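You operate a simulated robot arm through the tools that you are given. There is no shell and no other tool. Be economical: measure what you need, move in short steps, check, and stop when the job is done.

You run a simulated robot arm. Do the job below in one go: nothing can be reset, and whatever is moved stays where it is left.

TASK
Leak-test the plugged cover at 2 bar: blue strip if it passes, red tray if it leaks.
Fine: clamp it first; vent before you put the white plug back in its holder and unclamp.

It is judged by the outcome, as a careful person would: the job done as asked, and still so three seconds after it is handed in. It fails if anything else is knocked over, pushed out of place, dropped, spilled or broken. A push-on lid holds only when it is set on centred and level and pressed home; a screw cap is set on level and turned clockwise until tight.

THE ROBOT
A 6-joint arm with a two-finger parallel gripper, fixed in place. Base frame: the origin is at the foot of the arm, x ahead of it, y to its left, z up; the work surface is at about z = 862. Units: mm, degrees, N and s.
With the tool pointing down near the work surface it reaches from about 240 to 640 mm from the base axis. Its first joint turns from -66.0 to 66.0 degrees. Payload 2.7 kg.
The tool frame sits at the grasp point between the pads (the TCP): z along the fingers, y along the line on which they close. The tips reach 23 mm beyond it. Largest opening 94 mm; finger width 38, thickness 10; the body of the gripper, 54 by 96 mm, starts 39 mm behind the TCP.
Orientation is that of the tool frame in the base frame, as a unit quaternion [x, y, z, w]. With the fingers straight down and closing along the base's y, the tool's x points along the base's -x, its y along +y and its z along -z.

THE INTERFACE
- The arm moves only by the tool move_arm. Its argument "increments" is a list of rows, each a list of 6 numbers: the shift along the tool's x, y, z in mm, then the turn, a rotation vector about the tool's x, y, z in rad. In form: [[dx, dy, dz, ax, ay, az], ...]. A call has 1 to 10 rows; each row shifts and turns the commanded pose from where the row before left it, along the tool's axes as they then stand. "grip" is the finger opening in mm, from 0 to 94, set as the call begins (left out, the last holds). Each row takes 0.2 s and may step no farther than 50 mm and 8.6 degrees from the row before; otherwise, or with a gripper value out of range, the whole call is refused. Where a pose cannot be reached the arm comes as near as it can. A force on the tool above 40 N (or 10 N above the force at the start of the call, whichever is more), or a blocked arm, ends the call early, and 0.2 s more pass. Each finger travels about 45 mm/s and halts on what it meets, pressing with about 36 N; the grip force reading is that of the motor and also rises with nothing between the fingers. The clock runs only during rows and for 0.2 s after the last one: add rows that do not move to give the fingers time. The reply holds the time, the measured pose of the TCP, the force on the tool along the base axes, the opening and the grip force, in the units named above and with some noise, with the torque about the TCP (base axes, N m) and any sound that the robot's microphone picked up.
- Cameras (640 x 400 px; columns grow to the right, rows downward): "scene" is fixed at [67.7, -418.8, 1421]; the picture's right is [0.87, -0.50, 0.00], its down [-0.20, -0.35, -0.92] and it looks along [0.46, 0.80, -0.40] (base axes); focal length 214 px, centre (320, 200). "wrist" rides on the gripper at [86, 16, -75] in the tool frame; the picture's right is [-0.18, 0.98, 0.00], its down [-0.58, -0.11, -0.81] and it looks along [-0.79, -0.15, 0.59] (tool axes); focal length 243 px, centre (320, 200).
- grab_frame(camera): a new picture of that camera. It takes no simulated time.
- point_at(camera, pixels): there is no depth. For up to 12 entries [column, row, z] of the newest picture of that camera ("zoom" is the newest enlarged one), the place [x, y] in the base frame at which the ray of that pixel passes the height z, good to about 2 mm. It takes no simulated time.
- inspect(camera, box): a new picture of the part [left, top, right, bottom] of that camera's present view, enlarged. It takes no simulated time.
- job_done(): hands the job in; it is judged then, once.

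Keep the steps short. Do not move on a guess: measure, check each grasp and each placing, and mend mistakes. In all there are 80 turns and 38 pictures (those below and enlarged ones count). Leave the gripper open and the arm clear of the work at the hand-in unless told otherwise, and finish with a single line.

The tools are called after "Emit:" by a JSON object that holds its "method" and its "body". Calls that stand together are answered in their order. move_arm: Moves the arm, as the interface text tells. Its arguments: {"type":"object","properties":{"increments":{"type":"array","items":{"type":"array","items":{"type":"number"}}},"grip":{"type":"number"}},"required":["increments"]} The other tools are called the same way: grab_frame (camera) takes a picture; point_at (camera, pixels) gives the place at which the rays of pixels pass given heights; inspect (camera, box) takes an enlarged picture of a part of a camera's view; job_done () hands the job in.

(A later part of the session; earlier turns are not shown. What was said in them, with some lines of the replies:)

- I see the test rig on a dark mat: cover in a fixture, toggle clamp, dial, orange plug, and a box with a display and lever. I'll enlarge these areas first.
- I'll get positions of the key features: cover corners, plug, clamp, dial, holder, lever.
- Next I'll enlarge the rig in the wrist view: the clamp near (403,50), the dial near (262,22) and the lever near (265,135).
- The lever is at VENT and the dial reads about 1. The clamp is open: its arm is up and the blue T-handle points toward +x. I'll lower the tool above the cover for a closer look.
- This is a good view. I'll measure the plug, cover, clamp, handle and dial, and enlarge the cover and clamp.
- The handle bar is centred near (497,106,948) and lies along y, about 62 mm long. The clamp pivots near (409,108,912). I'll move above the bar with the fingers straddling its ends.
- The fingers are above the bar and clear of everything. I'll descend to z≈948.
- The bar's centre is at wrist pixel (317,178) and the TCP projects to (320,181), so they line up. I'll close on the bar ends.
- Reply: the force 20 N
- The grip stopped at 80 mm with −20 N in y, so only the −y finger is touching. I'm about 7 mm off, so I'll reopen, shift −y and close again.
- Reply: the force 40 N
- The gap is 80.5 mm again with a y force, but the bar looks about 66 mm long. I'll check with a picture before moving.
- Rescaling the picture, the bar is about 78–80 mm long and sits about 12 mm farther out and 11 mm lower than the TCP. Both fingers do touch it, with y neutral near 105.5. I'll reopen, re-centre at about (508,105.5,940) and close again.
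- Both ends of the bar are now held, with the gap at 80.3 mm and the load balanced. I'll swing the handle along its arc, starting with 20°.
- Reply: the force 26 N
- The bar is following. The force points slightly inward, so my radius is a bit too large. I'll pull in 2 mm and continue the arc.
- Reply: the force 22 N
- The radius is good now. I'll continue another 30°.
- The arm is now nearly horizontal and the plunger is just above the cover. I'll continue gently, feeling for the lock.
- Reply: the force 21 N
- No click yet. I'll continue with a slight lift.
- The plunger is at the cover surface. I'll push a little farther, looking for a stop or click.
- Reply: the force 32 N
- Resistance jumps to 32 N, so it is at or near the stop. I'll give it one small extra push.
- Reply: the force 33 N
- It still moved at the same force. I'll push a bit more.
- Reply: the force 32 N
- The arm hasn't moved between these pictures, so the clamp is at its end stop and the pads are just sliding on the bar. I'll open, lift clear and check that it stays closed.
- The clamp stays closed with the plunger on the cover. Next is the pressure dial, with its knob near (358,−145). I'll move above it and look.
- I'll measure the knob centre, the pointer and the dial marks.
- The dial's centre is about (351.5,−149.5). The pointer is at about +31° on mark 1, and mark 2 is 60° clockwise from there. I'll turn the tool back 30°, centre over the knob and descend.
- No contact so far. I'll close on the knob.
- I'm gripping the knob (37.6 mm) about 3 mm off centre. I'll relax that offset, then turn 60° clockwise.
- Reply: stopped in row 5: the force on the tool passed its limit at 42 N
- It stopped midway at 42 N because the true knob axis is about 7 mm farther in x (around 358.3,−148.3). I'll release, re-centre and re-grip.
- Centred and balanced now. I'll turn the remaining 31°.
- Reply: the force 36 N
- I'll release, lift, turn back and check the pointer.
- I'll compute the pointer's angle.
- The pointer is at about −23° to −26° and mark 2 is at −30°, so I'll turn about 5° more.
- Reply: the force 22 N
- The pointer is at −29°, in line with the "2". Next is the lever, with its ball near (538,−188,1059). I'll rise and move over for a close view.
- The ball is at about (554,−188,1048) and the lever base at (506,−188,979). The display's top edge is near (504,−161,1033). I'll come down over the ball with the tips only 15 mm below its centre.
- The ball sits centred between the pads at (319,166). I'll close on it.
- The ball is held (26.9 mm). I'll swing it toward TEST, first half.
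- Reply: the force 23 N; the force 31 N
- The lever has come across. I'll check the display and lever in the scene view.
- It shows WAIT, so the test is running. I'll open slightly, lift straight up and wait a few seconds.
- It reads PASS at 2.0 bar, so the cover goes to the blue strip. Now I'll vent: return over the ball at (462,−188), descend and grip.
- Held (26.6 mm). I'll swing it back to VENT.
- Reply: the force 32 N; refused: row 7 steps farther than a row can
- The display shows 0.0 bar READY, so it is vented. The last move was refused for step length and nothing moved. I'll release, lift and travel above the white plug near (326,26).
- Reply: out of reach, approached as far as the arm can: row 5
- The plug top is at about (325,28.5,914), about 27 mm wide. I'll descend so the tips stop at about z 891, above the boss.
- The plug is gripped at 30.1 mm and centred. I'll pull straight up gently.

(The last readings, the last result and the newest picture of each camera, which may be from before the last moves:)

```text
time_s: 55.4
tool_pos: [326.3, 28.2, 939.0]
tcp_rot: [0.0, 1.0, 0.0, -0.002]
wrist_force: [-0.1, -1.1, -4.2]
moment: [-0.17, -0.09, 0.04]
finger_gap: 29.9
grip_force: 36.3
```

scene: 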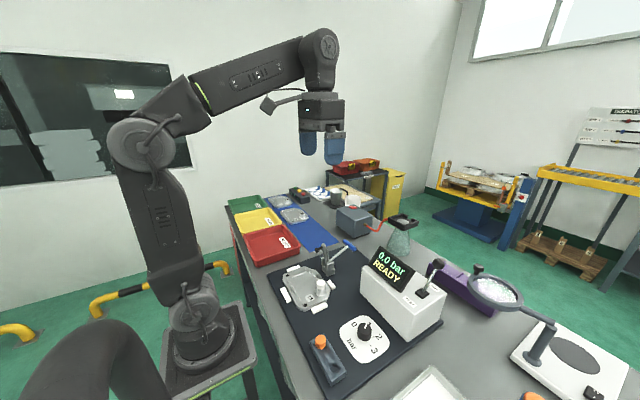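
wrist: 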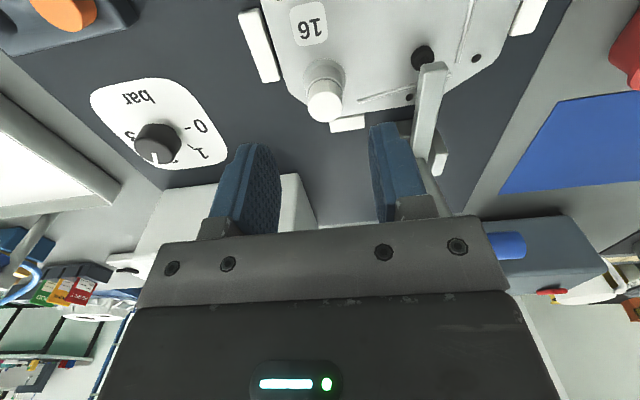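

The plug appears to have come free. I'll lift it and move to a viewpoint near the holder's empty hole at about (239,−178).

Emit:
{"method": "move_arm", "body": {"increments": [[0, 0, -45, 0, 0, 0], [0, 0, -46, 0, 0, 0], [15, -40, 0, 0, 0, 0], [15, -41, 0, 0, 0, 0], [15, -41, 0, 0, 0, 0], [15, -41, 0, 0, 0, 0], [15, -41, 0, 0, 0, 0], [0, 0, 0, 0, 0, 0]]}}

Emit:
{"method": "grab_frame", "body": {"camera": "wrist"}}

```text
time_s: 57.2
tool_pos: [251.5, -177.8, 1028.4]
tcp_rot: [-0.001, 1.0, -0.001, -0.002]
wrist_force: [-0.1, -1.0, -3.5]
moment: [-0.16, -0.11, -0.01]
finger_gap: 30.4
grip_force: 35.9
```

```text
5 pictures are left
```

wrist: 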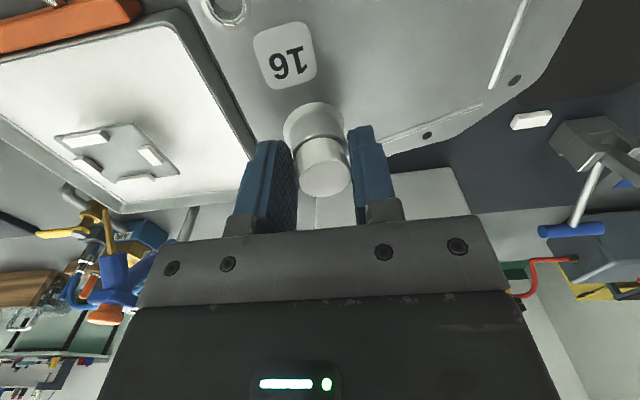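

The picture shows the whole cover (no. 16) came up with the plug. My pads reached the boss, which is 30 mm wide against about 25 mm for the plug, and the clamp toggled open. I'll carry it back along the same path, hold it just above the fixture and check.

Emit:
{"method": "move_arm", "body": {"increments": [[-15, 41, 0, 0, 0, 0], [-15, 41, 0, 0, 0, 0], [-15, 41, 0, 0, 0, 0], [-15, 41, 0, 0, 0, 0], [-15, 40, 0, 0, 0, 0], [0, 0, 30, 0, 0, 0], [0, 0, 30, 0, 0, 0], [0, 0, 31, 0, 0, 0], [0, 0, 10, 0, 0, 0], [0, 0, 0, 0, 0, 0]]}}

Emit:
{"method": "inspect", "body": {"camera": "scene", "box": [260, 220, 380, 320]}}

```text
time_s: 59.4
tool_pos: [324.5, 27.7, 925.8]
tcp_rot: [0.0, 1.0, 0.0, -0.002]
wrist_force: [1.0, -0.2, -0.4]
moment: [0.19, -0.15, -0.04]
finger_gap: 30.0
grip_force: 36.3
```

```text
4.00 times, centred on (320, 270) of scene
```

zoom: 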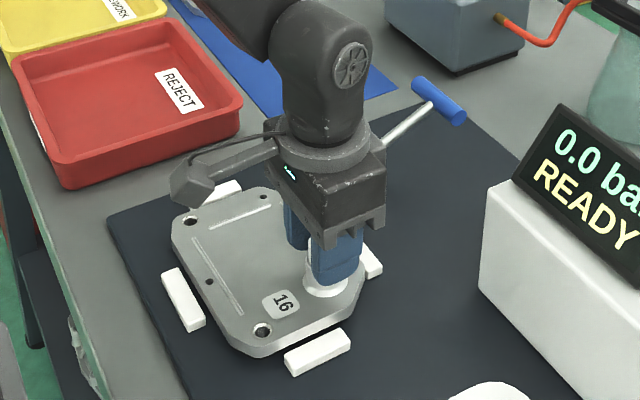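

The cover hangs level and lined up just above its seat. I'll lower the last 14 mm slowly.

Emit:
{"method": "move_arm", "body": {"increments": [[0, 0, 4, 0, 0, 0], [0, 0, 4, 0, 0, 0], [0, 0, 3, 0, 0, 0], [0, 0, 3, 0, 0, 0], [0, 0, 1, 0, 0, 0], [0, 0, 0, 0, 0, 0]]}}

```text
time_s: 60.8
tool_pos: [325.2, 27.7, 913.5]
tcp_rot: [0.0, 1.0, 0.0, -0.001]
wrist_force: [2.3, -5.0, 25.5]
moment: [-0.13, -0.13, -0.14]
finger_gap: 29.6
grip_force: 35.7
```

It is seated, with 25 N upward and z near the original. I'll release, rise, and go back to the open clamp handle to re-clamp.

Emit:
{"method": "move_arm", "body": {"increments": [[0, 0, 0, 0, 0, 0], [0, 0, 0, 0, 0, 0], [0, 0, -45, 0, 0, 0], [0, 0, -45, 0, 0, 0], [0, 0, -45, 0, 0, 0], [-37, 15.6, 0, 0, 0, 0], [-37, 15.6, 0, 0, 0, 0], [-37, 15.6, 0, 0, 0, 0], [-37, 15.6, 0, 0, 0, 0], [-37, 15.6, 0, 0, 0, 0]], "grip": 50}}

Emit:
{"method": "move_arm", "body": {"increments": [[0, 0, 0, 0, 0, 0], [0, 0, 0, 0, 0, 0], [0, 0, 36, 0, 0, 0], [0, 0, 36, 0, 0, 0], [0, 0, 36, 0, 0, 0], [0, 0, 0, 0, 0, 0]], "grip": 94}}

```text
time_s: 63.0
tool_pos: [509.5, 106.7, 1047.1]
tcp_rot: [-0.001, 1.0, 0.0, -0.001]
wrist_force: [-0.1, 0.1, -0.3]
moment: [-0.01, -0.04, 0.04]
finger_gap: 50.1
grip_force: 0.0
```

```text
time_s: 64.4
tool_pos: [509.1, 106.6, 939.7]
tcp_rot: [-0.001, 1.0, -0.001, -0.002]
wrist_force: [0.9, 0.9, 0.3]
moment: [-0.02, 0.01, 0.03]
finger_gap: 94.0
grip_force: 0.0
```

I'm at the handle. I'll close on the bar ends.

Emit:
{"method": "move_arm", "body": {"increments": [[0, 0, 0, 0, 0, 0], [0, 0, 0, 0, 0, 0], [0, 0, 0, 0, 0, 0], [0, 0, 0, 0, 0, 0]], "grip": 40}}

Emit:
{"method": "move_arm", "body": {"increments": [[2.6, -1, -8.8, 0, 0, 0], [3.4, 0, -8.5, 0, 0, 0], [4.2, 0, -8.2, 0, 0, 0], [4.9, 0, -7.8, 0, 0, 0]]}}

Emit:
{"method": "move_arm", "body": {"increments": [[7.1, 0, -6.3, 0, 0, 0], [6.1, 0, -6.8, 0, 0, 0], [6.6, 0, -6.3, 0, 0, 0], [7.2, 0, -5.7, 0, 0, 0]]}}

Emit:
{"method": "move_arm", "body": {"increments": [[9.0, 0, -5.9, 0, 0, 0], [9.6, 0, -4.9, 0, 0, 0], [10.1, 0, -3.9, 0, 0, 0], [10.4, 0, -2.7, 0, 0, 0], [10.6, 0, -1.7, 0, 0, 0]]}}

```text
time_s: 65.4
tool_pos: [509.4, 105.4, 938.1]
tcp_rot: [0.0, 1.0, 0.0, -0.003]
wrist_force: [-0.1, -11.6, -3.3]
moment: [0.02, -0.31, 0.1]
finger_gap: 80.4
grip_force: 45.2
```

```text
time_s: 66.4
tool_pos: [495.7, 104.7, 971.3]
tcp_rot: [-0.001, 1.0, 0.0, -0.003]
wrist_force: [-7.9, -11.3, -19.9]
moment: [0.18, -1.4, 0.17]
finger_gap: 80.6
grip_force: 45.4
```

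```text
time_s: 67.4
tool_pos: [469.6, 105.2, 998.7]
tcp_rot: [-0.001, 1.0, 0.0, 0.001]
wrist_force: [10.2, -11.9, -6.9]
moment: [0.07, -1.39, 0.21]
finger_gap: 80.2
grip_force: 44.8
```

```text
time_s: 68.6
tool_pos: [419.4, 105.2, 1018.3]
tcp_rot: [-0.001, 1.0, 0.001, -0.001]
wrist_force: [10.2, -0.7, -6.2]
moment: [0.02, -1.27, 0.04]
finger_gap: 80.7
grip_force: 44.7
```

It's following the arc as before. I'll continue to the stop.

Emit:
{"method": "move_arm", "body": {"increments": [[5.4, 0, -0.8, 0, 0, 0], [5.4, 0, -0.3, 0, 0, 0], [5.4, 0, 0, 0, 0, 0], [5.4, 0, 0.3, 0, 0, 0], [5.4, 0, 0.3, 0, 0, 0], [5.4, 0, 0.5, 0, 0, 0], [5.4, 0, 0.8, 0, 0, 0], [0, 0, 0, 0, 0, 0]]}}

Emit:
{"method": "move_arm", "body": {"increments": [[3, 0, 0.6, 0, 0, 0], [3, 0, 0.7, 0, 0, 0], [3, 0, 0.8, 0, 0, 0], [0, 0, 0, 0, 0, 0]]}}

```text
time_s: 70.4
tool_pos: [381.3, 105.5, 1016.2]
tcp_rot: [0.0, 1.0, 0.002, -0.001]
wrist_force: [10.6, 21.9, -9.0]
moment: [0.16, -1.19, -0.21]
finger_gap: 80.7
grip_force: 45.5
```

```text
time_s: 71.4
tool_pos: [377.3, 104.6, 1016.3]
tcp_rot: [-0.002, 1.0, 0.003, 0.006]
wrist_force: [32.0, 7.6, 5.0]
moment: [0.02, -0.37, -0.12]
finger_gap: 80.6
grip_force: 45.0
```

It's at the end stop again. I'll release, lift, and go to the plug with the tips about 10 mm higher (TCP z≈921) so only the plug is held.

Emit:
{"method": "move_arm", "body": {"increments": [[-3, 0, 0, 0, 0, 0], [0, 0, 0, 0, 0, 0], [0, 0, -40, 0, 0, 0], [0, 0, -40, 0, 0, 0], [27, -38, 0, 0, 0, 0], [27, -39, 0, 0, 0, 0], [0, 0, 0, 0, 0, 0]], "grip": 94}}

```text
time_s: 73.0
tool_pos: [324.4, 27.5, 1095.5]
tcp_rot: [-0.001, 1.0, 0.0, -0.001]
wrist_force: [-0.5, -0.2, 0.4]
moment: [0.01, 0.0, -0.02]
finger_gap: 93.6
grip_force: 0.0
```

I'll narrow the fingers and descend to z≈921.

Emit:
{"method": "move_arm", "body": {"increments": [[0, 0, 0, 0, 0, 0], [0, 0, 0, 0, 0, 0], [0, 0, 45, 0, 0, 0], [0, 0, 45, 0, 0, 0], [0, 0, 45, 0, 0, 0], [0, 0, 30, 0, 0, 0], [0, 0, 9.5, 0, 0, 0], [0, 0, 0, 0, 0, 0]], "grip": 46}}

Emit:
{"method": "move_arm", "body": {"increments": [[0, 0, 0, 0, 0, 0], [0, 0, 0, 0, 0, 0], [0, 0, 0, 0, 0, 0]], "grip": 10}}

```text
time_s: 74.8
tool_pos: [322.9, 30.2, 920.9]
tcp_rot: [0.0, 1.0, 0.0, -0.002]
wrist_force: [-0.4, -0.5, 0.3]
moment: [-0.01, 0.0, 0.0]
finger_gap: 46.1
grip_force: 0.1
```

```text
time_s: 75.6
tool_pos: [324.0, 28.4, 922.1]
tcp_rot: [0.0, 1.0, 0.0, -0.001]
wrist_force: [-0.6, -0.6, -0.2]
moment: [0.0, 0.02, -0.04]
finger_gap: 16.5
grip_force: 36.0
```

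The gap reads 16.5 mm, narrower than I expected. I'll wait one moment and read it again.

Emit:
{"method": "move_arm", "body": {"increments": [[0, 0, 0, 0, 0, 0], [0, 0, 0, 0, 0, 0]]}}

Emit:
{"method": "inspect", "body": {"camera": "wrist", "box": [180, 60, 460, 235]}}

```text
time_s: 76.2
tool_pos: [323.8, 29.7, 922.7]
tcp_rot: [0.0, 1.0, 0.0, -0.002]
wrist_force: [-0.4, 0.3, 2.3]
moment: [0.05, 0.01, 0.0]
finger_gap: 15.6
grip_force: 35.9
```

```text
2.29 times, centred on (320, 148) of wrist
```

zoom: 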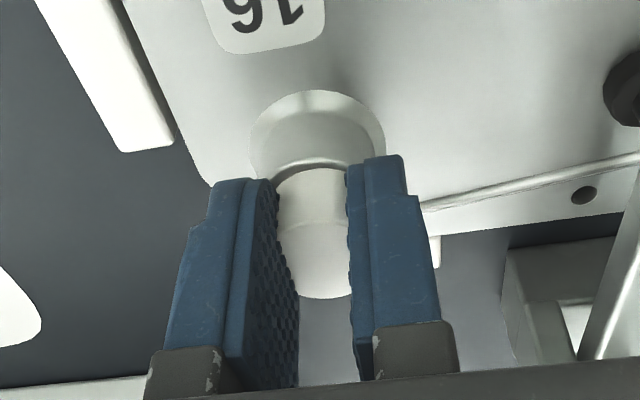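

The pads are on the white plug only, and the boss is free below them. The clamp plunger is down on the cover. I'll pull up gently.

Emit:
{"method": "move_arm", "body": {"increments": [[0, 0, -2, 0, 0, 0], [0, 0, -2, 0, 0, 0], [0, 0, -3, 0, 0, 0], [0, 0, -3, 0, 0, 0], [0, 0, 0, 0, 0, 0]]}}

```text
time_s: 77.4
tool_pos: [320.2, 26.6, 929.8]
tcp_rot: [0.001, 1.0, -0.001, -0.001]
wrist_force: [0.5, -0.1, 0.2]
moment: [-0.02, -0.02, 0.0]
finger_gap: 15.7
grip_force: 36.2
```

There's no load and something about 15.7 mm wide is held, so the plug looks free. I'll lift and move to the holder viewpoint to verify.

Emit:
{"method": "move_arm", "body": {"increments": [[0, 0, -20, 0, 0, 0], [0, 0, -40, 0, 0, 0], [0, 0, -40, 0, 0, 0], [14, -40, 0, 0, 0, 0], [14, -41, 0, 0, 0, 0], [14, -41, 0, 0, 0, 0], [14, -41, 0, 0, 0, 0], [16, -41, 0, 0, 0, 0], [0, 0, 0, 0, 0, 0]]}}

Emit:
{"method": "grab_frame", "body": {"camera": "wrist"}}

```text
time_s: 79.4
tool_pos: [246.4, -173.4, 1030.3]
tcp_rot: [-0.001, 1.0, 0.0, -0.002]
wrist_force: [0.2, 0.9, 0.4]
moment: [-0.01, 0.03, 0.01]
finger_gap: 15.8
grip_force: 36.1
```

```text
2 pictures are left
```

wrist: 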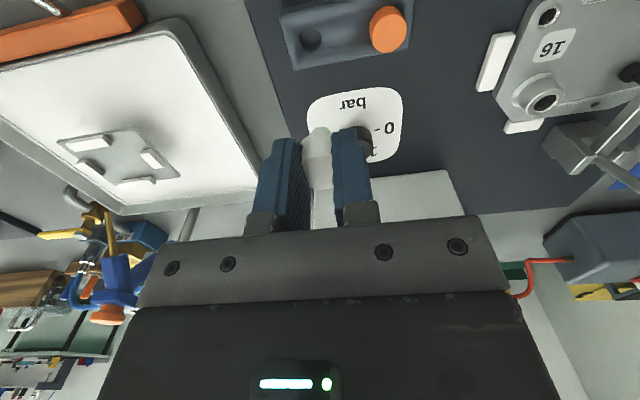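

The plug is held, the cover stays clamped with its boss open, and the empty hole is at (310,40). I'll measure it.

Emit:
{"method": "point_at", "body": {"camera": "wrist", "pixels": [[310, 40, 880], [310, 40, 890], [310, 40, 900], [388, 22, 900], [388, 22, 910], [295, 69, 866], [407, 46, 866], [318, 133, 1000], [318, 133, 990]]}}

```text
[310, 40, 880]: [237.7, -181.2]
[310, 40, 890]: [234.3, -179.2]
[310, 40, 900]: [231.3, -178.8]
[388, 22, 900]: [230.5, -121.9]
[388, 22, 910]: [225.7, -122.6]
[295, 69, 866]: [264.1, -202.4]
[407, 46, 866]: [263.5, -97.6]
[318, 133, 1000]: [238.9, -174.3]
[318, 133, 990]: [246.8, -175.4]
```

The hole is at about (239.5,−180) with its top near z 880. I'll lower the plug to about 12 mm above it and take an enlarged look to line up.

Emit:
{"method": "move_arm", "body": {"increments": [[6, -6.6, 30, 0, 0, 0], [0, 0, 40, 0, 0, 0], [0, 0, 28, 0, 0, 0], [0, 0, 0, 0, 0, 0]]}}

Emit:
{"method": "inspect", "body": {"camera": "wrist", "box": [220, 30, 420, 155]}}

```text
time_s: 80.4
tool_pos: [243.3, -181.5, 935.4]
tcp_rot: [0.0, 1.0, 0.0, -0.001]
wrist_force: [-0.3, -0.5, -0.6]
moment: [0.01, 0.0, -0.02]
finger_gap: 15.4
grip_force: 35.4
```

```text
3.20 times, centred on (320, 92) of wrist
```

zoom: 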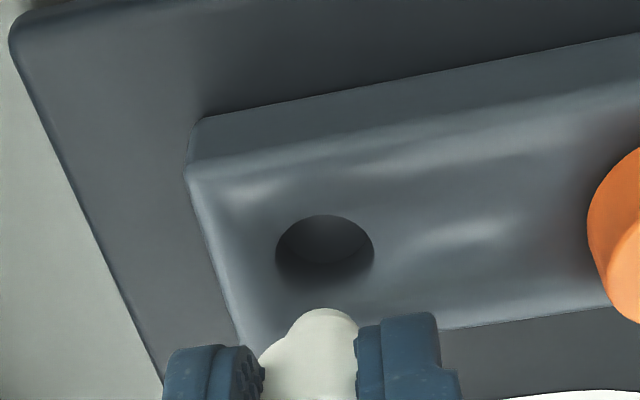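

The hole centre is at zoom (325,250) and the plug tip at (322,335). Working through the geometry, the tool needs about 5 mm toward −x and 1 mm in +y. I'll shift and lower gently, watching for contact.

Emit:
{"method": "move_arm", "body": {"increments": [[4.8, 1.3, 0, 0, 0, 0], [0, 0, 6, 0, 0, 0], [0, 0, 6, 0, 0, 0], [0, 0, 4, 0, 0, 0], [0, 0, 3, 0, 0, 0], [0, 0, 3, 0, 0, 0], [0, 0, 0, 0, 0, 0]]}}

```text
time_s: 82.0
tool_pos: [236.8, -182.1, 910.4]
tcp_rot: [-0.001, 1.0, -0.001, -0.003]
wrist_force: [-1.6, 0.1, 0.6]
moment: [-0.03, 0.01, -0.02]
finger_gap: 15.1
grip_force: 36.0
```

There's no contact with the tip below the rim height, so it's in the hole. I'll continue down until it seats.

Emit:
{"method": "move_arm", "body": {"increments": [[0, 0, 2, 0, 0, 0], [0, 0, 2, 0, 0, 0], [0, 0, 2, 0, 0, 0], [0, 0, 0, 0, 0, 0]]}}

```text
time_s: 83.1
tool_pos: [237.8, -182.4, 904.4]
tcp_rot: [-0.001, 1.0, 0.001, -0.001]
wrist_force: [-3.0, 3.8, 7.5]
moment: [0.04, 0.02, -0.01]
finger_gap: 21.5
grip_force: 36.1
stopped in row 4: the force on the tool passed its limit at 41 N (the readings are from after the stop); the commanded pose is now the measured one
```

It has seated: 41 N stop at about the predicted height. I'll open and lift straight up, then measure the free part of the blue strip using the fixed scene camera.

Emit:
{"method": "move_arm", "body": {"increments": [[0, 0, 0, 0, 0, 0], [0, 0, 0, 0, 0, 0], [0, 0, -20, 0, 0, 0], [0, 0, -40, 0, 0, 0], [0, 0, -45, 0, 0, 0], [0, 0, -40, 0, 0, 0]], "grip": 46}}

Emit:
{"method": "point_at", "body": {"camera": "scene", "pixels": [[263.75, 197.5, 863], [287.5, 192.5, 863], [338.75, 241.25, 863], [310, 252, 863], [299, 216, 880], [303, 224, 863], [278.75, 202.5, 880], [287, 218, 863], [313.5, 218, 863]]}}

```text
time_s: 84.5
tool_pos: [239.0, -182.2, 1049.4]
tcp_rot: [-0.001, 1.0, -0.001, -0.001]
wrist_force: [-0.4, -0.5, 0.2]
moment: [-0.01, -0.02, 0.01]
finger_gap: 45.8
grip_force: 0.0
```

```text
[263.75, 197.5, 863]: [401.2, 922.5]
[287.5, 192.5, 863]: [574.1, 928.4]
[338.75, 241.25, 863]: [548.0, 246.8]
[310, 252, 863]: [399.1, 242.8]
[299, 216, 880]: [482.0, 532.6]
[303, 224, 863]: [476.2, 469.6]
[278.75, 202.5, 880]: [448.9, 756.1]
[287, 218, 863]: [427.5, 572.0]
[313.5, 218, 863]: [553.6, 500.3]
```

The strip spans x 400–550 and starts at y≈245; the next cover on it is near y 457. I'll place the cover centred at about (475,345), which puts the boss at (505,318). First I'll unclamp by going to the closed handle at (377,105,1016).

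Emit:
{"method": "move_arm", "body": {"increments": [[0, 0, -48, 0, 0, 0], [-19.7, 41, 0, 0, 0, 0], [-19.7, 41, 0, 0, 0, 0], [-19.7, 41, 0, 0, 0, 0], [-19.7, 41, 0, 0, 0, 0], [-19.7, 41, 0, 0, 0, 0], [-19.7, 41, 0, 0, 0, 0], [-19.8, 41.3, 0, 0, 0, 0], [0, 0, 0, 0, 0, 0]], "grip": 94}}

Emit:
{"method": "move_arm", "body": {"increments": [[0, 0, 40, 0, 0, 0], [0, 0, 40, 0, 0, 0], [0, 0, 0, 0, 0, 0]]}}

```text
time_s: 86.5
tool_pos: [378.2, 106.6, 1102.1]
tcp_rot: [0.0, 1.0, 0.0, 0.0]
wrist_force: [0.1, -0.2, 0.0]
moment: [-0.02, 0.02, -0.01]
finger_gap: 94.1
grip_force: 0.1
```

```text
time_s: 87.3
tool_pos: [377.6, 106.3, 1018.4]
tcp_rot: [-0.001, 1.0, 0.0, -0.001]
wrist_force: [0.8, 0.0, -0.1]
moment: [0.0, -0.01, -0.01]
finger_gap: 93.9
grip_force: 0.1
```

I'll close on the bar and swing it back open along the reversed arc.

Emit:
{"method": "move_arm", "body": {"increments": [[0, 0, 0, 0, 0, 0], [0, 0, 0, 0, 0, 0], [0, 0, 0, 0, 0, 0]], "grip": 40}}

Emit:
{"method": "move_arm", "body": {"increments": [[-5.4, 0, -0.8, 0, 0, 0], [-5.4, 0, -0.6, 0, 0, 0], [-5.4, 0, -0.5, 0, 0, 0], [-5.4, 0, -0.3, 0, 0, 0], [-5.4, 0, 0, 0, 0, 0], [-5.4, 0, 0.3, 0, 0, 0], [-5.4, 0, 0.6, 0, 0, 0], [-5, 0, 0.8, 0, 0, 0]]}}

```text
time_s: 88.1
tool_pos: [378.8, 103.5, 1020.1]
tcp_rot: [-0.002, 1.0, -0.001, 0.0]
wrist_force: [1.4, -8.1, -3.6]
moment: [-0.18, -0.15, 0.0]
finger_gap: 80.3
grip_force: 44.6
```

```text
time_s: 89.9
tool_pos: [420.3, 104.8, 1018.4]
tcp_rot: [-0.001, 1.0, -0.001, -0.002]
wrist_force: [-10.9, -8.6, 4.0]
moment: [-0.16, 1.33, -0.02]
finger_gap: 80.4
grip_force: 45.4
```

It moves with the handle. I'll continue the reverse arc to fully open.

Emit:
{"method": "move_arm", "body": {"increments": [[-10.6, 0, 1.7, 0, 0, 0], [-10.4, 0, 2.7, 0, 0, 0], [-10.1, 0, 3.9, 0, 0, 0], [-9.6, 0, 4.9, 0, 0, 0], [-9.0, 0, 5.9, 0, 0, 0]]}}

Emit:
{"method": "move_arm", "body": {"increments": [[-7.2, 0, 5.7, 0, 0, 0], [-6.6, 0, 6.3, 0, 0, 0], [-6.1, 0, 6.8, 0, 0, 0], [-6.5, 0, 6.8, 0, 0, 0]]}}

Emit:
{"method": "move_arm", "body": {"increments": [[-4.9, 0, 7.8, 0, 0, 0], [-4.2, 0, 8.2, 0, 0, 0], [-3.4, 0, 8.5, 0, 0, 0], [-2.0, 0, 6.5, 0, 0, 0]]}}

```text
time_s: 91.1
tool_pos: [470.1, 105.5, 999.6]
tcp_rot: [0.0, 1.0, 0.001, 0.001]
wrist_force: [-5.8, 2.0, 10.9]
moment: [-0.09, 1.34, -0.05]
finger_gap: 80.6
grip_force: 45.1
```

```text
time_s: 92.1
tool_pos: [494.6, 105.5, 971.6]
tcp_rot: [0.0, 1.0, 0.0, -0.002]
wrist_force: [-4.9, 4.9, 9.6]
moment: [-0.1, 1.38, -0.08]
finger_gap: 80.3
grip_force: 45.0
```

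```text
time_s: 93.1
tool_pos: [510.5, 104.9, 943.5]
tcp_rot: [-0.001, 1.0, 0.0, 0.001]
wrist_force: [-7.3, 3.7, 21.4]
moment: [0.01, 1.29, -0.08]
finger_gap: 80.4
grip_force: 45.0
```

The clamp is back at the open pose. I'll nudge it to the end, release, lift, and return above the boss.

Emit:
{"method": "move_arm", "body": {"increments": [[-0.5, 0, 2.5, 0, 0, 0], [0, 0, 0, 0, 0, 0]]}}

Emit:
{"method": "move_arm", "body": {"increments": [[0, 0, 0, 0, 0, 0], [0, 0, 0, 0, 0, 0], [0, 0, -40, 0, 0, 0], [0, 0, -40, 0, 0, 0], [0, 0, -27, 0, 0, 0], [46.5, -19.4, 0, 0, 0, 0], [46.5, -19.4, 0, 0, 0, 0], [46.5, -19.4, 0, 0, 0, 0], [46.5, -19.4, 0, 0, 0, 0], [0, 0, 0, 0, 0, 0]], "grip": 94}}

```text
time_s: 93.7
tool_pos: [510.8, 103.3, 941.9]
tcp_rot: [-0.001, 1.0, 0.0, 0.003]
wrist_force: [-8.6, 5.0, 31.4]
moment: [0.02, 0.64, -0.01]
finger_gap: 80.2
grip_force: 44.9
```

```text
refused: row 6 steps farther than a row can; nothing moved
```

Emit:
{"method": "move_arm", "body": {"increments": [[0, 0, 0, 0, 0, 0], [0, 0, 0, 0, 0, 0], [0, 0, -45, 0, 0, 0], [0, 0, -45, 0, 0, 0], [0, 0, -17, 0, 0, 0], [37.2, -15.4, 0, 0, 0, 0], [37.2, -15.4, 0, 0, 0, 0], [37.2, -15.4, 0, 0, 0, 0], [37.2, -15.4, 0, 0, 0, 0], [37.2, -15.4, 0, 0, 0, 0]], "grip": 94}}

Emit:
{"method": "move_arm", "body": {"increments": [[0, 0, 0, 0, 0, 0], [0, 0, 0, 0, 0, 0], [0, 0, 45, 0, 0, 0], [0, 0, 45, 0, 0, 0], [0, 0, 36, 0, 0, 0], [0, 0, 0, 0, 0, 0]], "grip": 50}}

```text
time_s: 95.9
tool_pos: [325.7, 30.4, 1043.0]
tcp_rot: [-0.001, 1.0, 0.0, -0.001]
wrist_force: [0.5, 0.0, 0.8]
moment: [0.01, -0.03, 0.01]
finger_gap: 94.0
grip_force: 0.1
```

```text
time_s: 97.3
tool_pos: [325.3, 30.6, 922.5]
tcp_rot: [0.0, 1.0, -0.001, -0.001]
wrist_force: [1.1, 0.5, 0.1]
moment: [-0.04, 0.0, -0.01]
finger_gap: 49.8
grip_force: 0.0
```

I'll go down to z≈909, centre y, and grip the boss.

Emit:
{"method": "move_arm", "body": {"increments": [[0, -2, 8, 0, 0, 0], [0, 0, 5.5, 0, 0, 0], [0, 0, 0, 0, 0, 0]]}}

Emit:
{"method": "move_arm", "body": {"increments": [[0, 0, 0, 0, 0, 0], [0, 0, 0, 0, 0, 0], [0, 0, 0, 0, 0, 0]], "grip": 14}}

```text
time_s: 98.1
tool_pos: [326.4, 27.9, 907.1]
tcp_rot: [-0.002, 1.0, -0.001, -0.001]
wrist_force: [0.8, -0.2, -0.9]
moment: [0.0, 0.0, 0.0]
finger_gap: 50.0
grip_force: 0.1
```

```text
time_s: 98.9
tool_pos: [325.4, 27.1, 906.8]
tcp_rot: [0.0, 1.0, -0.001, -0.001]
wrist_force: [0.2, -0.3, 0.0]
moment: [0.12, -0.06, -0.11]
finger_gap: 29.9
grip_force: 35.8
```

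Boss held (29.9 mm). I'll lift the cover 155 mm, clear of the clamp arm.

Emit:
{"method": "move_arm", "body": {"increments": [[0, 0, -5, 0, 0, 0], [0, 0, -10, 0, 0, 0], [0, 0, -20, 0, 0, 0], [0, 0, -40, 0, 0, 0], [0, 0, -40, 0, 0, 0], [0, 0, -40, 0, 0, 0], [0, 0, 0, 0, 0, 0]]}}

Emit:
{"method": "move_arm", "body": {"increments": [[-25.7, 41.5, 0, 0, 0, 0], [-25.7, 41.5, 0, 0, 0, 0], [-25.7, 41.5, 0, 0, 0, 0], [-25.7, 41.5, 0, 0, 0, 0], [-25.7, 41.5, 0, 0, 0, 0], [-25.7, 41.5, 0, 0, 0, 0], [-25.5, 41.5, 0, 0, 0, 0], [0, 0, 0, 0, 0, 0]]}}

```text
time_s: 100.5
tool_pos: [325.6, 29.4, 1065.7]
tcp_rot: [0.0, 1.0, -0.001, 0.0]
wrist_force: [-0.2, 0.2, -0.2]
moment: [0.0, -0.01, -0.01]
finger_gap: 13.8
grip_force: 0.0
```

```text
time_s: 102.3
tool_pos: [505.7, 316.2, 1060.4]
tcp_rot: [0.0, 1.0, -0.001, -0.002]
wrist_force: [1.3, -0.1, -0.3]
moment: [0.03, 0.0, 0.0]
finger_gap: 14.1
grip_force: 0.0
```

The gap reads 13.8 mm, so the boss slipped out during the lift. I need to see where the cover is, so I'll use the last picture on it.

Emit:
{"method": "inspect", "body": {"camera": "scene", "box": [225, 205, 417, 375]}}

```text
2.35 times, centred on (321, 290) of scene
```

zoom: 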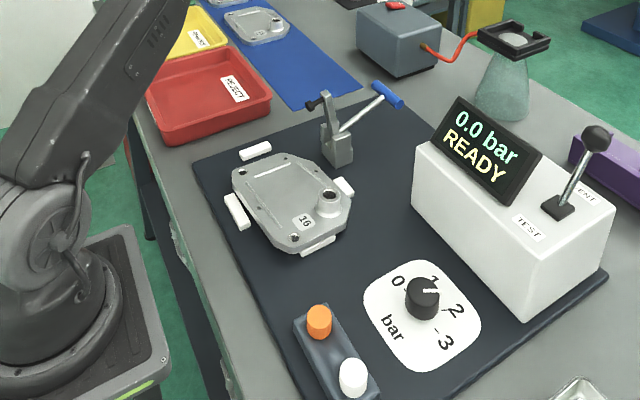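

The white plug is seated in its holder. The cover was knocked back near its fixture: at that lift height its edge most likely caught the clamp's raised plunger. It now sits about 15 mm toward −y, rotated about 6°, with its −y side on a guide. The boss should be near (328,12). I'll go back over it and grip with the fingers wide.

Emit:
{"method": "point_at", "body": {"camera": "zoom", "pixels": [[329, 200, 896], [329, 200, 904], [305, 222, 882], [305, 222, 889], [295, 238, 882], [240, 172, 880], [345, 187, 876], [318, 246, 876], [236, 211, 876], [255, 150, 876], [313, 104, 985]]}}

Emit:
{"method": "move_arm", "body": {"increments": [[22.1, -38, 0, 0, 0, 0], [22.1, -38, 0, 0, 0, 0], [22.1, -38, 0, 0, 0, 0], [22.1, -38, 0, 0, 0, 0], [22.1, -38, 0, 0, 0, 0], [22.1, -38, 0, 0, 0, 0], [22.1, -38, 0, 0, 0, 0], [22.1, -38, 0, 0, 0, 0], [0, 0, 0, 0, 0, 0]], "grip": 70}}

```text
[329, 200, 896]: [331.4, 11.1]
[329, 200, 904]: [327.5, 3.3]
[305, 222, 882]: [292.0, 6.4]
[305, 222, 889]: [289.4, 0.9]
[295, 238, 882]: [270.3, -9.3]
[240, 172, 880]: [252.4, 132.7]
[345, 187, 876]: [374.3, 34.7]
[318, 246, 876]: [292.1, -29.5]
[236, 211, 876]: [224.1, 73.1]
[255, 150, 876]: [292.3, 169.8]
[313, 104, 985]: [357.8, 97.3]
```

```text
time_s: 104.3
tool_pos: [324.7, 10.9, 1061.1]
tcp_rot: [-0.001, 1.0, -0.002, -0.001]
wrist_force: [0.8, -0.5, -0.1]
moment: [-0.02, -0.02, 0.0]
finger_gap: 69.8
grip_force: 0.1
```

The guides give the fixture centre as about (299,70), so the cover's +x edge at x≈366 does reach under the plunger. That confirms the snag. I'll descend around the boss to z≈915.

Emit:
{"method": "move_arm", "body": {"increments": [[-3.5, 0, 45, 0, 0, 0], [0, 0, 45, 0, 0, 0], [0, 0, 40, 0, 0, 0], [0, 0, 10, 0, 0, 0], [0, 0, 6, 0, 0, 0], [0, 0, 0, 0, 0, 0]]}}

Emit:
{"method": "move_arm", "body": {"increments": [[0, 0, 0, 0, 0, 0], [0, 0, 0, 0, 0, 0], [0, 0, 0, 0, 0, 0]], "grip": 14}}

```text
time_s: 105.7
tool_pos: [328.9, 12.9, 918.3]
tcp_rot: [-0.001, 1.0, -0.001, -0.001]
wrist_force: [0.6, -0.1, 0.4]
moment: [-0.02, 0.02, -0.02]
finger_gap: 70.1
grip_force: 0.0
```

```text
time_s: 106.5
tool_pos: [328.4, 14.3, 918.5]
tcp_rot: [-0.001, 1.0, -0.002, -0.001]
wrist_force: [0.5, -0.1, -1.1]
moment: [-0.19, -0.1, 0.01]
finger_gap: 30.4
grip_force: 36.1
```

It grips at 30.4 mm. To hold more of the boss, I'll reopen, go 6 mm lower and re-grip.

Emit:
{"method": "move_arm", "body": {"increments": [[0, 0, 0, 0, 0, 0], [0, 0, 0, 0, 0, 0], [0, 1, 3, 0, 0, 0], [0, 0, 3, 0, 0, 0], [0, 0, 0, 0, 0, 0]], "grip": 50}}

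Emit:
{"method": "move_arm", "body": {"increments": [[0, 0, 0, 0, 0, 0], [0, 0, 0, 0, 0, 0], [0, 0, 0, 0, 0, 0]], "grip": 14}}

Emit:
{"method": "move_arm", "body": {"increments": [[0, 0, -4, 0, 0, 0], [0, 0, -6, 0, 0, 0], [0, 0, -10, 0, 0, 0], [0, 0, -10, 0, 0, 0], [0, 0, 0, 0, 0, 0]]}}

```text
time_s: 107.7
tool_pos: [329.3, 13.7, 911.8]
tcp_rot: [-0.001, 1.0, -0.001, -0.001]
wrist_force: [0.7, 0.2, 0.0]
moment: [0.0, 0.0, -0.03]
finger_gap: 50.3
grip_force: 0.0
```

```text
time_s: 108.5
tool_pos: [330.1, 14.6, 911.7]
tcp_rot: [-0.001, 1.0, -0.001, -0.001]
wrist_force: [0.0, -0.5, -0.3]
moment: [-0.23, 0.03, 0.05]
finger_gap: 30.9
grip_force: 36.3
```

```text
time_s: 109.7
tool_pos: [330.0, 11.9, 940.5]
tcp_rot: [-0.001, 1.0, -0.001, 0.0]
wrist_force: [0.2, 0.2, -4.1]
moment: [-0.14, -0.14, -0.01]
finger_gap: 30.1
grip_force: 35.4
```

It is held: weight −4 N, gap 30.1. I'll shift 45 mm toward −x to clear the plunger, then check.

Emit:
{"method": "move_arm", "body": {"increments": [[15, 0, 0, 0, 0, 0], [15, 0, 0, 0, 0, 0], [15, 0, 0, 0, 0, 0], [0, 0, 0, 0, 0, 0]]}}

Emit:
{"method": "move_arm", "body": {"increments": [[0, 0, -25, 0, 0, 0], [0, 0, -25, 0, 0, 0], [0, 0, -25, 0, 0, 0], [0, 0, -25, 0, 0, 0], [0, 0, -25, 0, 0, 0], [0, 0, 0, 0, 0, 0]]}}

```text
time_s: 110.7
tool_pos: [285.5, 10.7, 940.7]
tcp_rot: [-0.002, 1.0, -0.001, -0.001]
wrist_force: [-1.1, 0.6, -4.0]
moment: [-0.19, -0.08, 0.01]
finger_gap: 29.8
grip_force: 35.9
```

```text
time_s: 112.1
tool_pos: [285.0, 11.1, 1064.7]
tcp_rot: [-0.001, 1.0, -0.001, -0.001]
wrist_force: [0.3, -0.4, -3.3]
moment: [-0.15, -0.08, -0.03]
finger_gap: 29.8
grip_force: 36.1
```

Still held. I'll lift 15 mm more and carry it toward the strip.

Emit:
{"method": "move_arm", "body": {"increments": [[0, 0, -15, 0, 0, 0], [-24, 32.5, 0, 0, 0, 0], [-24, 32.5, 0, 0, 0, 0], [-24, 32.5, 0, 0, 0, 0], [-24, 32.5, 0, 0, 0, 0], [-24, 32.5, 0, 0, 0, 0], [-24, 32.5, 0, 0, 0, 0], [-24, 32.5, 0, 0, 0, 0], [-24, 32.5, 0, 0, 0, 0], [0, 0, 0, 0, 0, 0]]}}

Emit:
{"method": "move_arm", "body": {"increments": [[-23.5, 32.5, 0, 0, 0, 0], [0, 0, 20, 0, 0, 0.056], [0, 0, 25, 0, 0, 0.056], [0, 0, 25, 0, 0, 0], [0, 0, 25, 0, 0, 0], [0, 0, 25, 0, 0, 0], [0, 0, 0, 0, 0, 0]]}}

```text
time_s: 114.3
tool_pos: [478.3, 272.4, 1080.8]
tcp_rot: [-0.001, 1.0, -0.001, -0.001]
wrist_force: [-0.3, 0.1, -3.2]
moment: [-0.18, -0.05, 0.01]
finger_gap: 29.9
grip_force: 36.3
```

```text
time_s: 115.9
tool_pos: [499.4, 304.3, 959.2]
tcp_rot: [0.055, 0.999, -0.001, -0.001]
wrist_force: [-0.6, 0.5, -3.4]
moment: [-0.19, -0.06, 0.01]
finger_gap: 30.2
grip_force: 35.7
```

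Still held and over the strip. I'll lower it slowly to contact.

Emit:
{"method": "move_arm", "body": {"increments": [[0, 0, 15, 0, 0, 0], [0, 0, 12, 0, 0, 0], [0, 0, 8, 0, 0, 0], [0, 0, 5, 0, 0, 0], [0, 0, 0, 0, 0, 0]]}}

Emit:
{"method": "move_arm", "body": {"increments": [[0, 0, 2, 0, 0, 0], [0, 0, 2, 0, 0, 0], [0, 0, 2, 0, 0, 0], [0, 0, 2, 0, 0, 0], [0, 0, 0, 0, 0, 0]]}}

```text
time_s: 117.1
tool_pos: [500.8, 307.1, 920.0]
tcp_rot: [0.055, 0.999, -0.001, -0.001]
wrist_force: [0.3, -0.7, -3.4]
moment: [-0.17, -0.08, -0.02]
finger_gap: 30.3
grip_force: 36.0
```

```text
time_s: 118.3
tool_pos: [501.0, 305.5, 912.0]
tcp_rot: [0.054, 0.999, -0.001, -0.001]
wrist_force: [-0.3, 0.5, -3.3]
moment: [-0.16, -0.06, 0.01]
finger_gap: 29.7
grip_force: 35.6
```

No contact yet. I'll continue down in 1.5 mm steps.

Emit:
{"method": "move_arm", "body": {"increments": [[0, 0, 1.5, 0, 0, 0], [0, 0, 1.5, 0, 0, 0], [0, 0, 1.5, 0, 0, 0], [0, 0, 1.5, 0, 0, 0], [0, 0, 0, 0, 0, 0]]}}

```text
time_s: 119.5
tool_pos: [500.8, 304.6, 904.9]
tcp_rot: [0.055, 0.998, -0.001, -0.001]
wrist_force: [-0.3, 0.2, -3.6]
moment: [-0.17, -0.06, 0.01]
finger_gap: 30.0
grip_force: 36.2
```

Emit:
{"method": "move_arm", "body": {"increments": [[0, 0, 1.5, 0, 0, 0], [0, 0, 1.5, 0, 0, 0], [0, 0, 1.5, 0, 0, 0], [0, 0, 0, 0, 0, 0]]}}

```text
time_s: 120.5
tool_pos: [500.5, 304.4, 901.3]
tcp_rot: [0.055, 0.999, -0.001, -0.001]
wrist_force: [-0.7, 0.0, -3.2]
moment: [-0.16, -0.12, 0.0]
finger_gap: 29.9
grip_force: 36.1
```

Emit:
{"method": "move_arm", "body": {"increments": [[0, 0, 1.5, 0, 0, 0], [0, 0, 1.5, 0, 0, 0], [0, 0, 1.5, 0, 0, 0], [0, 0, 1.5, 0, 0, 0], [0, 0, 0, 0, 0, 0]]}}

```text
time_s: 121.7
tool_pos: [500.8, 306.5, 895.7]
tcp_rot: [0.055, 0.998, -0.001, -0.001]
wrist_force: [-0.3, 0.7, -2.5]
moment: [-0.19, -0.08, -0.01]
finger_gap: 30.0
grip_force: 35.3
5 turns are left
```

Load is starting to come off (−2.5 N). Few turns remain, so I'll lower the last few millimetres under force guard.

Emit:
{"method": "move_arm", "body": {"increments": [[0, 0, 1.5, 0, 0, 0], [0, 0, 1.5, 0, 0, 0], [0, 0, 1.5, 0, 0, 0], [0, 0, 1.5, 0, 0, 0], [0, 0, 1.5, 0, 0, 0], [0, 0, 1.5, 0, 0, 0], [0, 0, 0, 0, 0, 0]]}}

```text
time_s: 123.3
tool_pos: [502.5, 305.7, 889.6]
tcp_rot: [0.054, 0.999, 0.0, 0.001]
wrist_force: [-5.1, -1.6, 26.7]
moment: [-0.24, 0.17, -0.03]
finger_gap: 29.7
grip_force: 36.1
4 turns are left
```

Contact is firm (+27 N), so the cover is on the strip. I'll open and lift straight up, clear.

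Emit:
{"method": "move_arm", "body": {"increments": [[0, 0, -1, 0, 0, 0], [0, 0, 0, 0, 0, 0], [0, 0, 0, 0, 0, 0], [0, 0, -10, 0, 0, 0], [0, 0, -30, 0, 0, 0], [0, 0, -40, 0, 0, 0], [0, 0, -40, 0, 0, 0], [0, 0, -40, 0, 0, 0], [0, 0, 0, 0, 0, 0]], "grip": 60}}

```text
time_s: 125.3
tool_pos: [501.9, 306.1, 1043.8]
tcp_rot: [0.055, 0.998, -0.001, -0.001]
wrist_force: [1.2, 0.0, 0.8]
moment: [-0.01, -0.02, -0.01]
finger_gap: 59.8
grip_force: 0.1
3 turns are left
```

The gripper is open, empty and clear of the work. I'll hand the job in.

Emit:
{"method": "job_done", "body": {}}

```text
The job is handed in.
```

The cover passed at 2.0 bar and, by force readings only (I had no pictures left to check it), is on the blue strip; the rig is vented, the white plug is in its holder and the clamp is open, but my first pull for the plug lifted the cover and forced the clamp open (I re-clamped), and the cover later slipped from the gripper after unclamping, landed askew on its fixture, and was picked up again.
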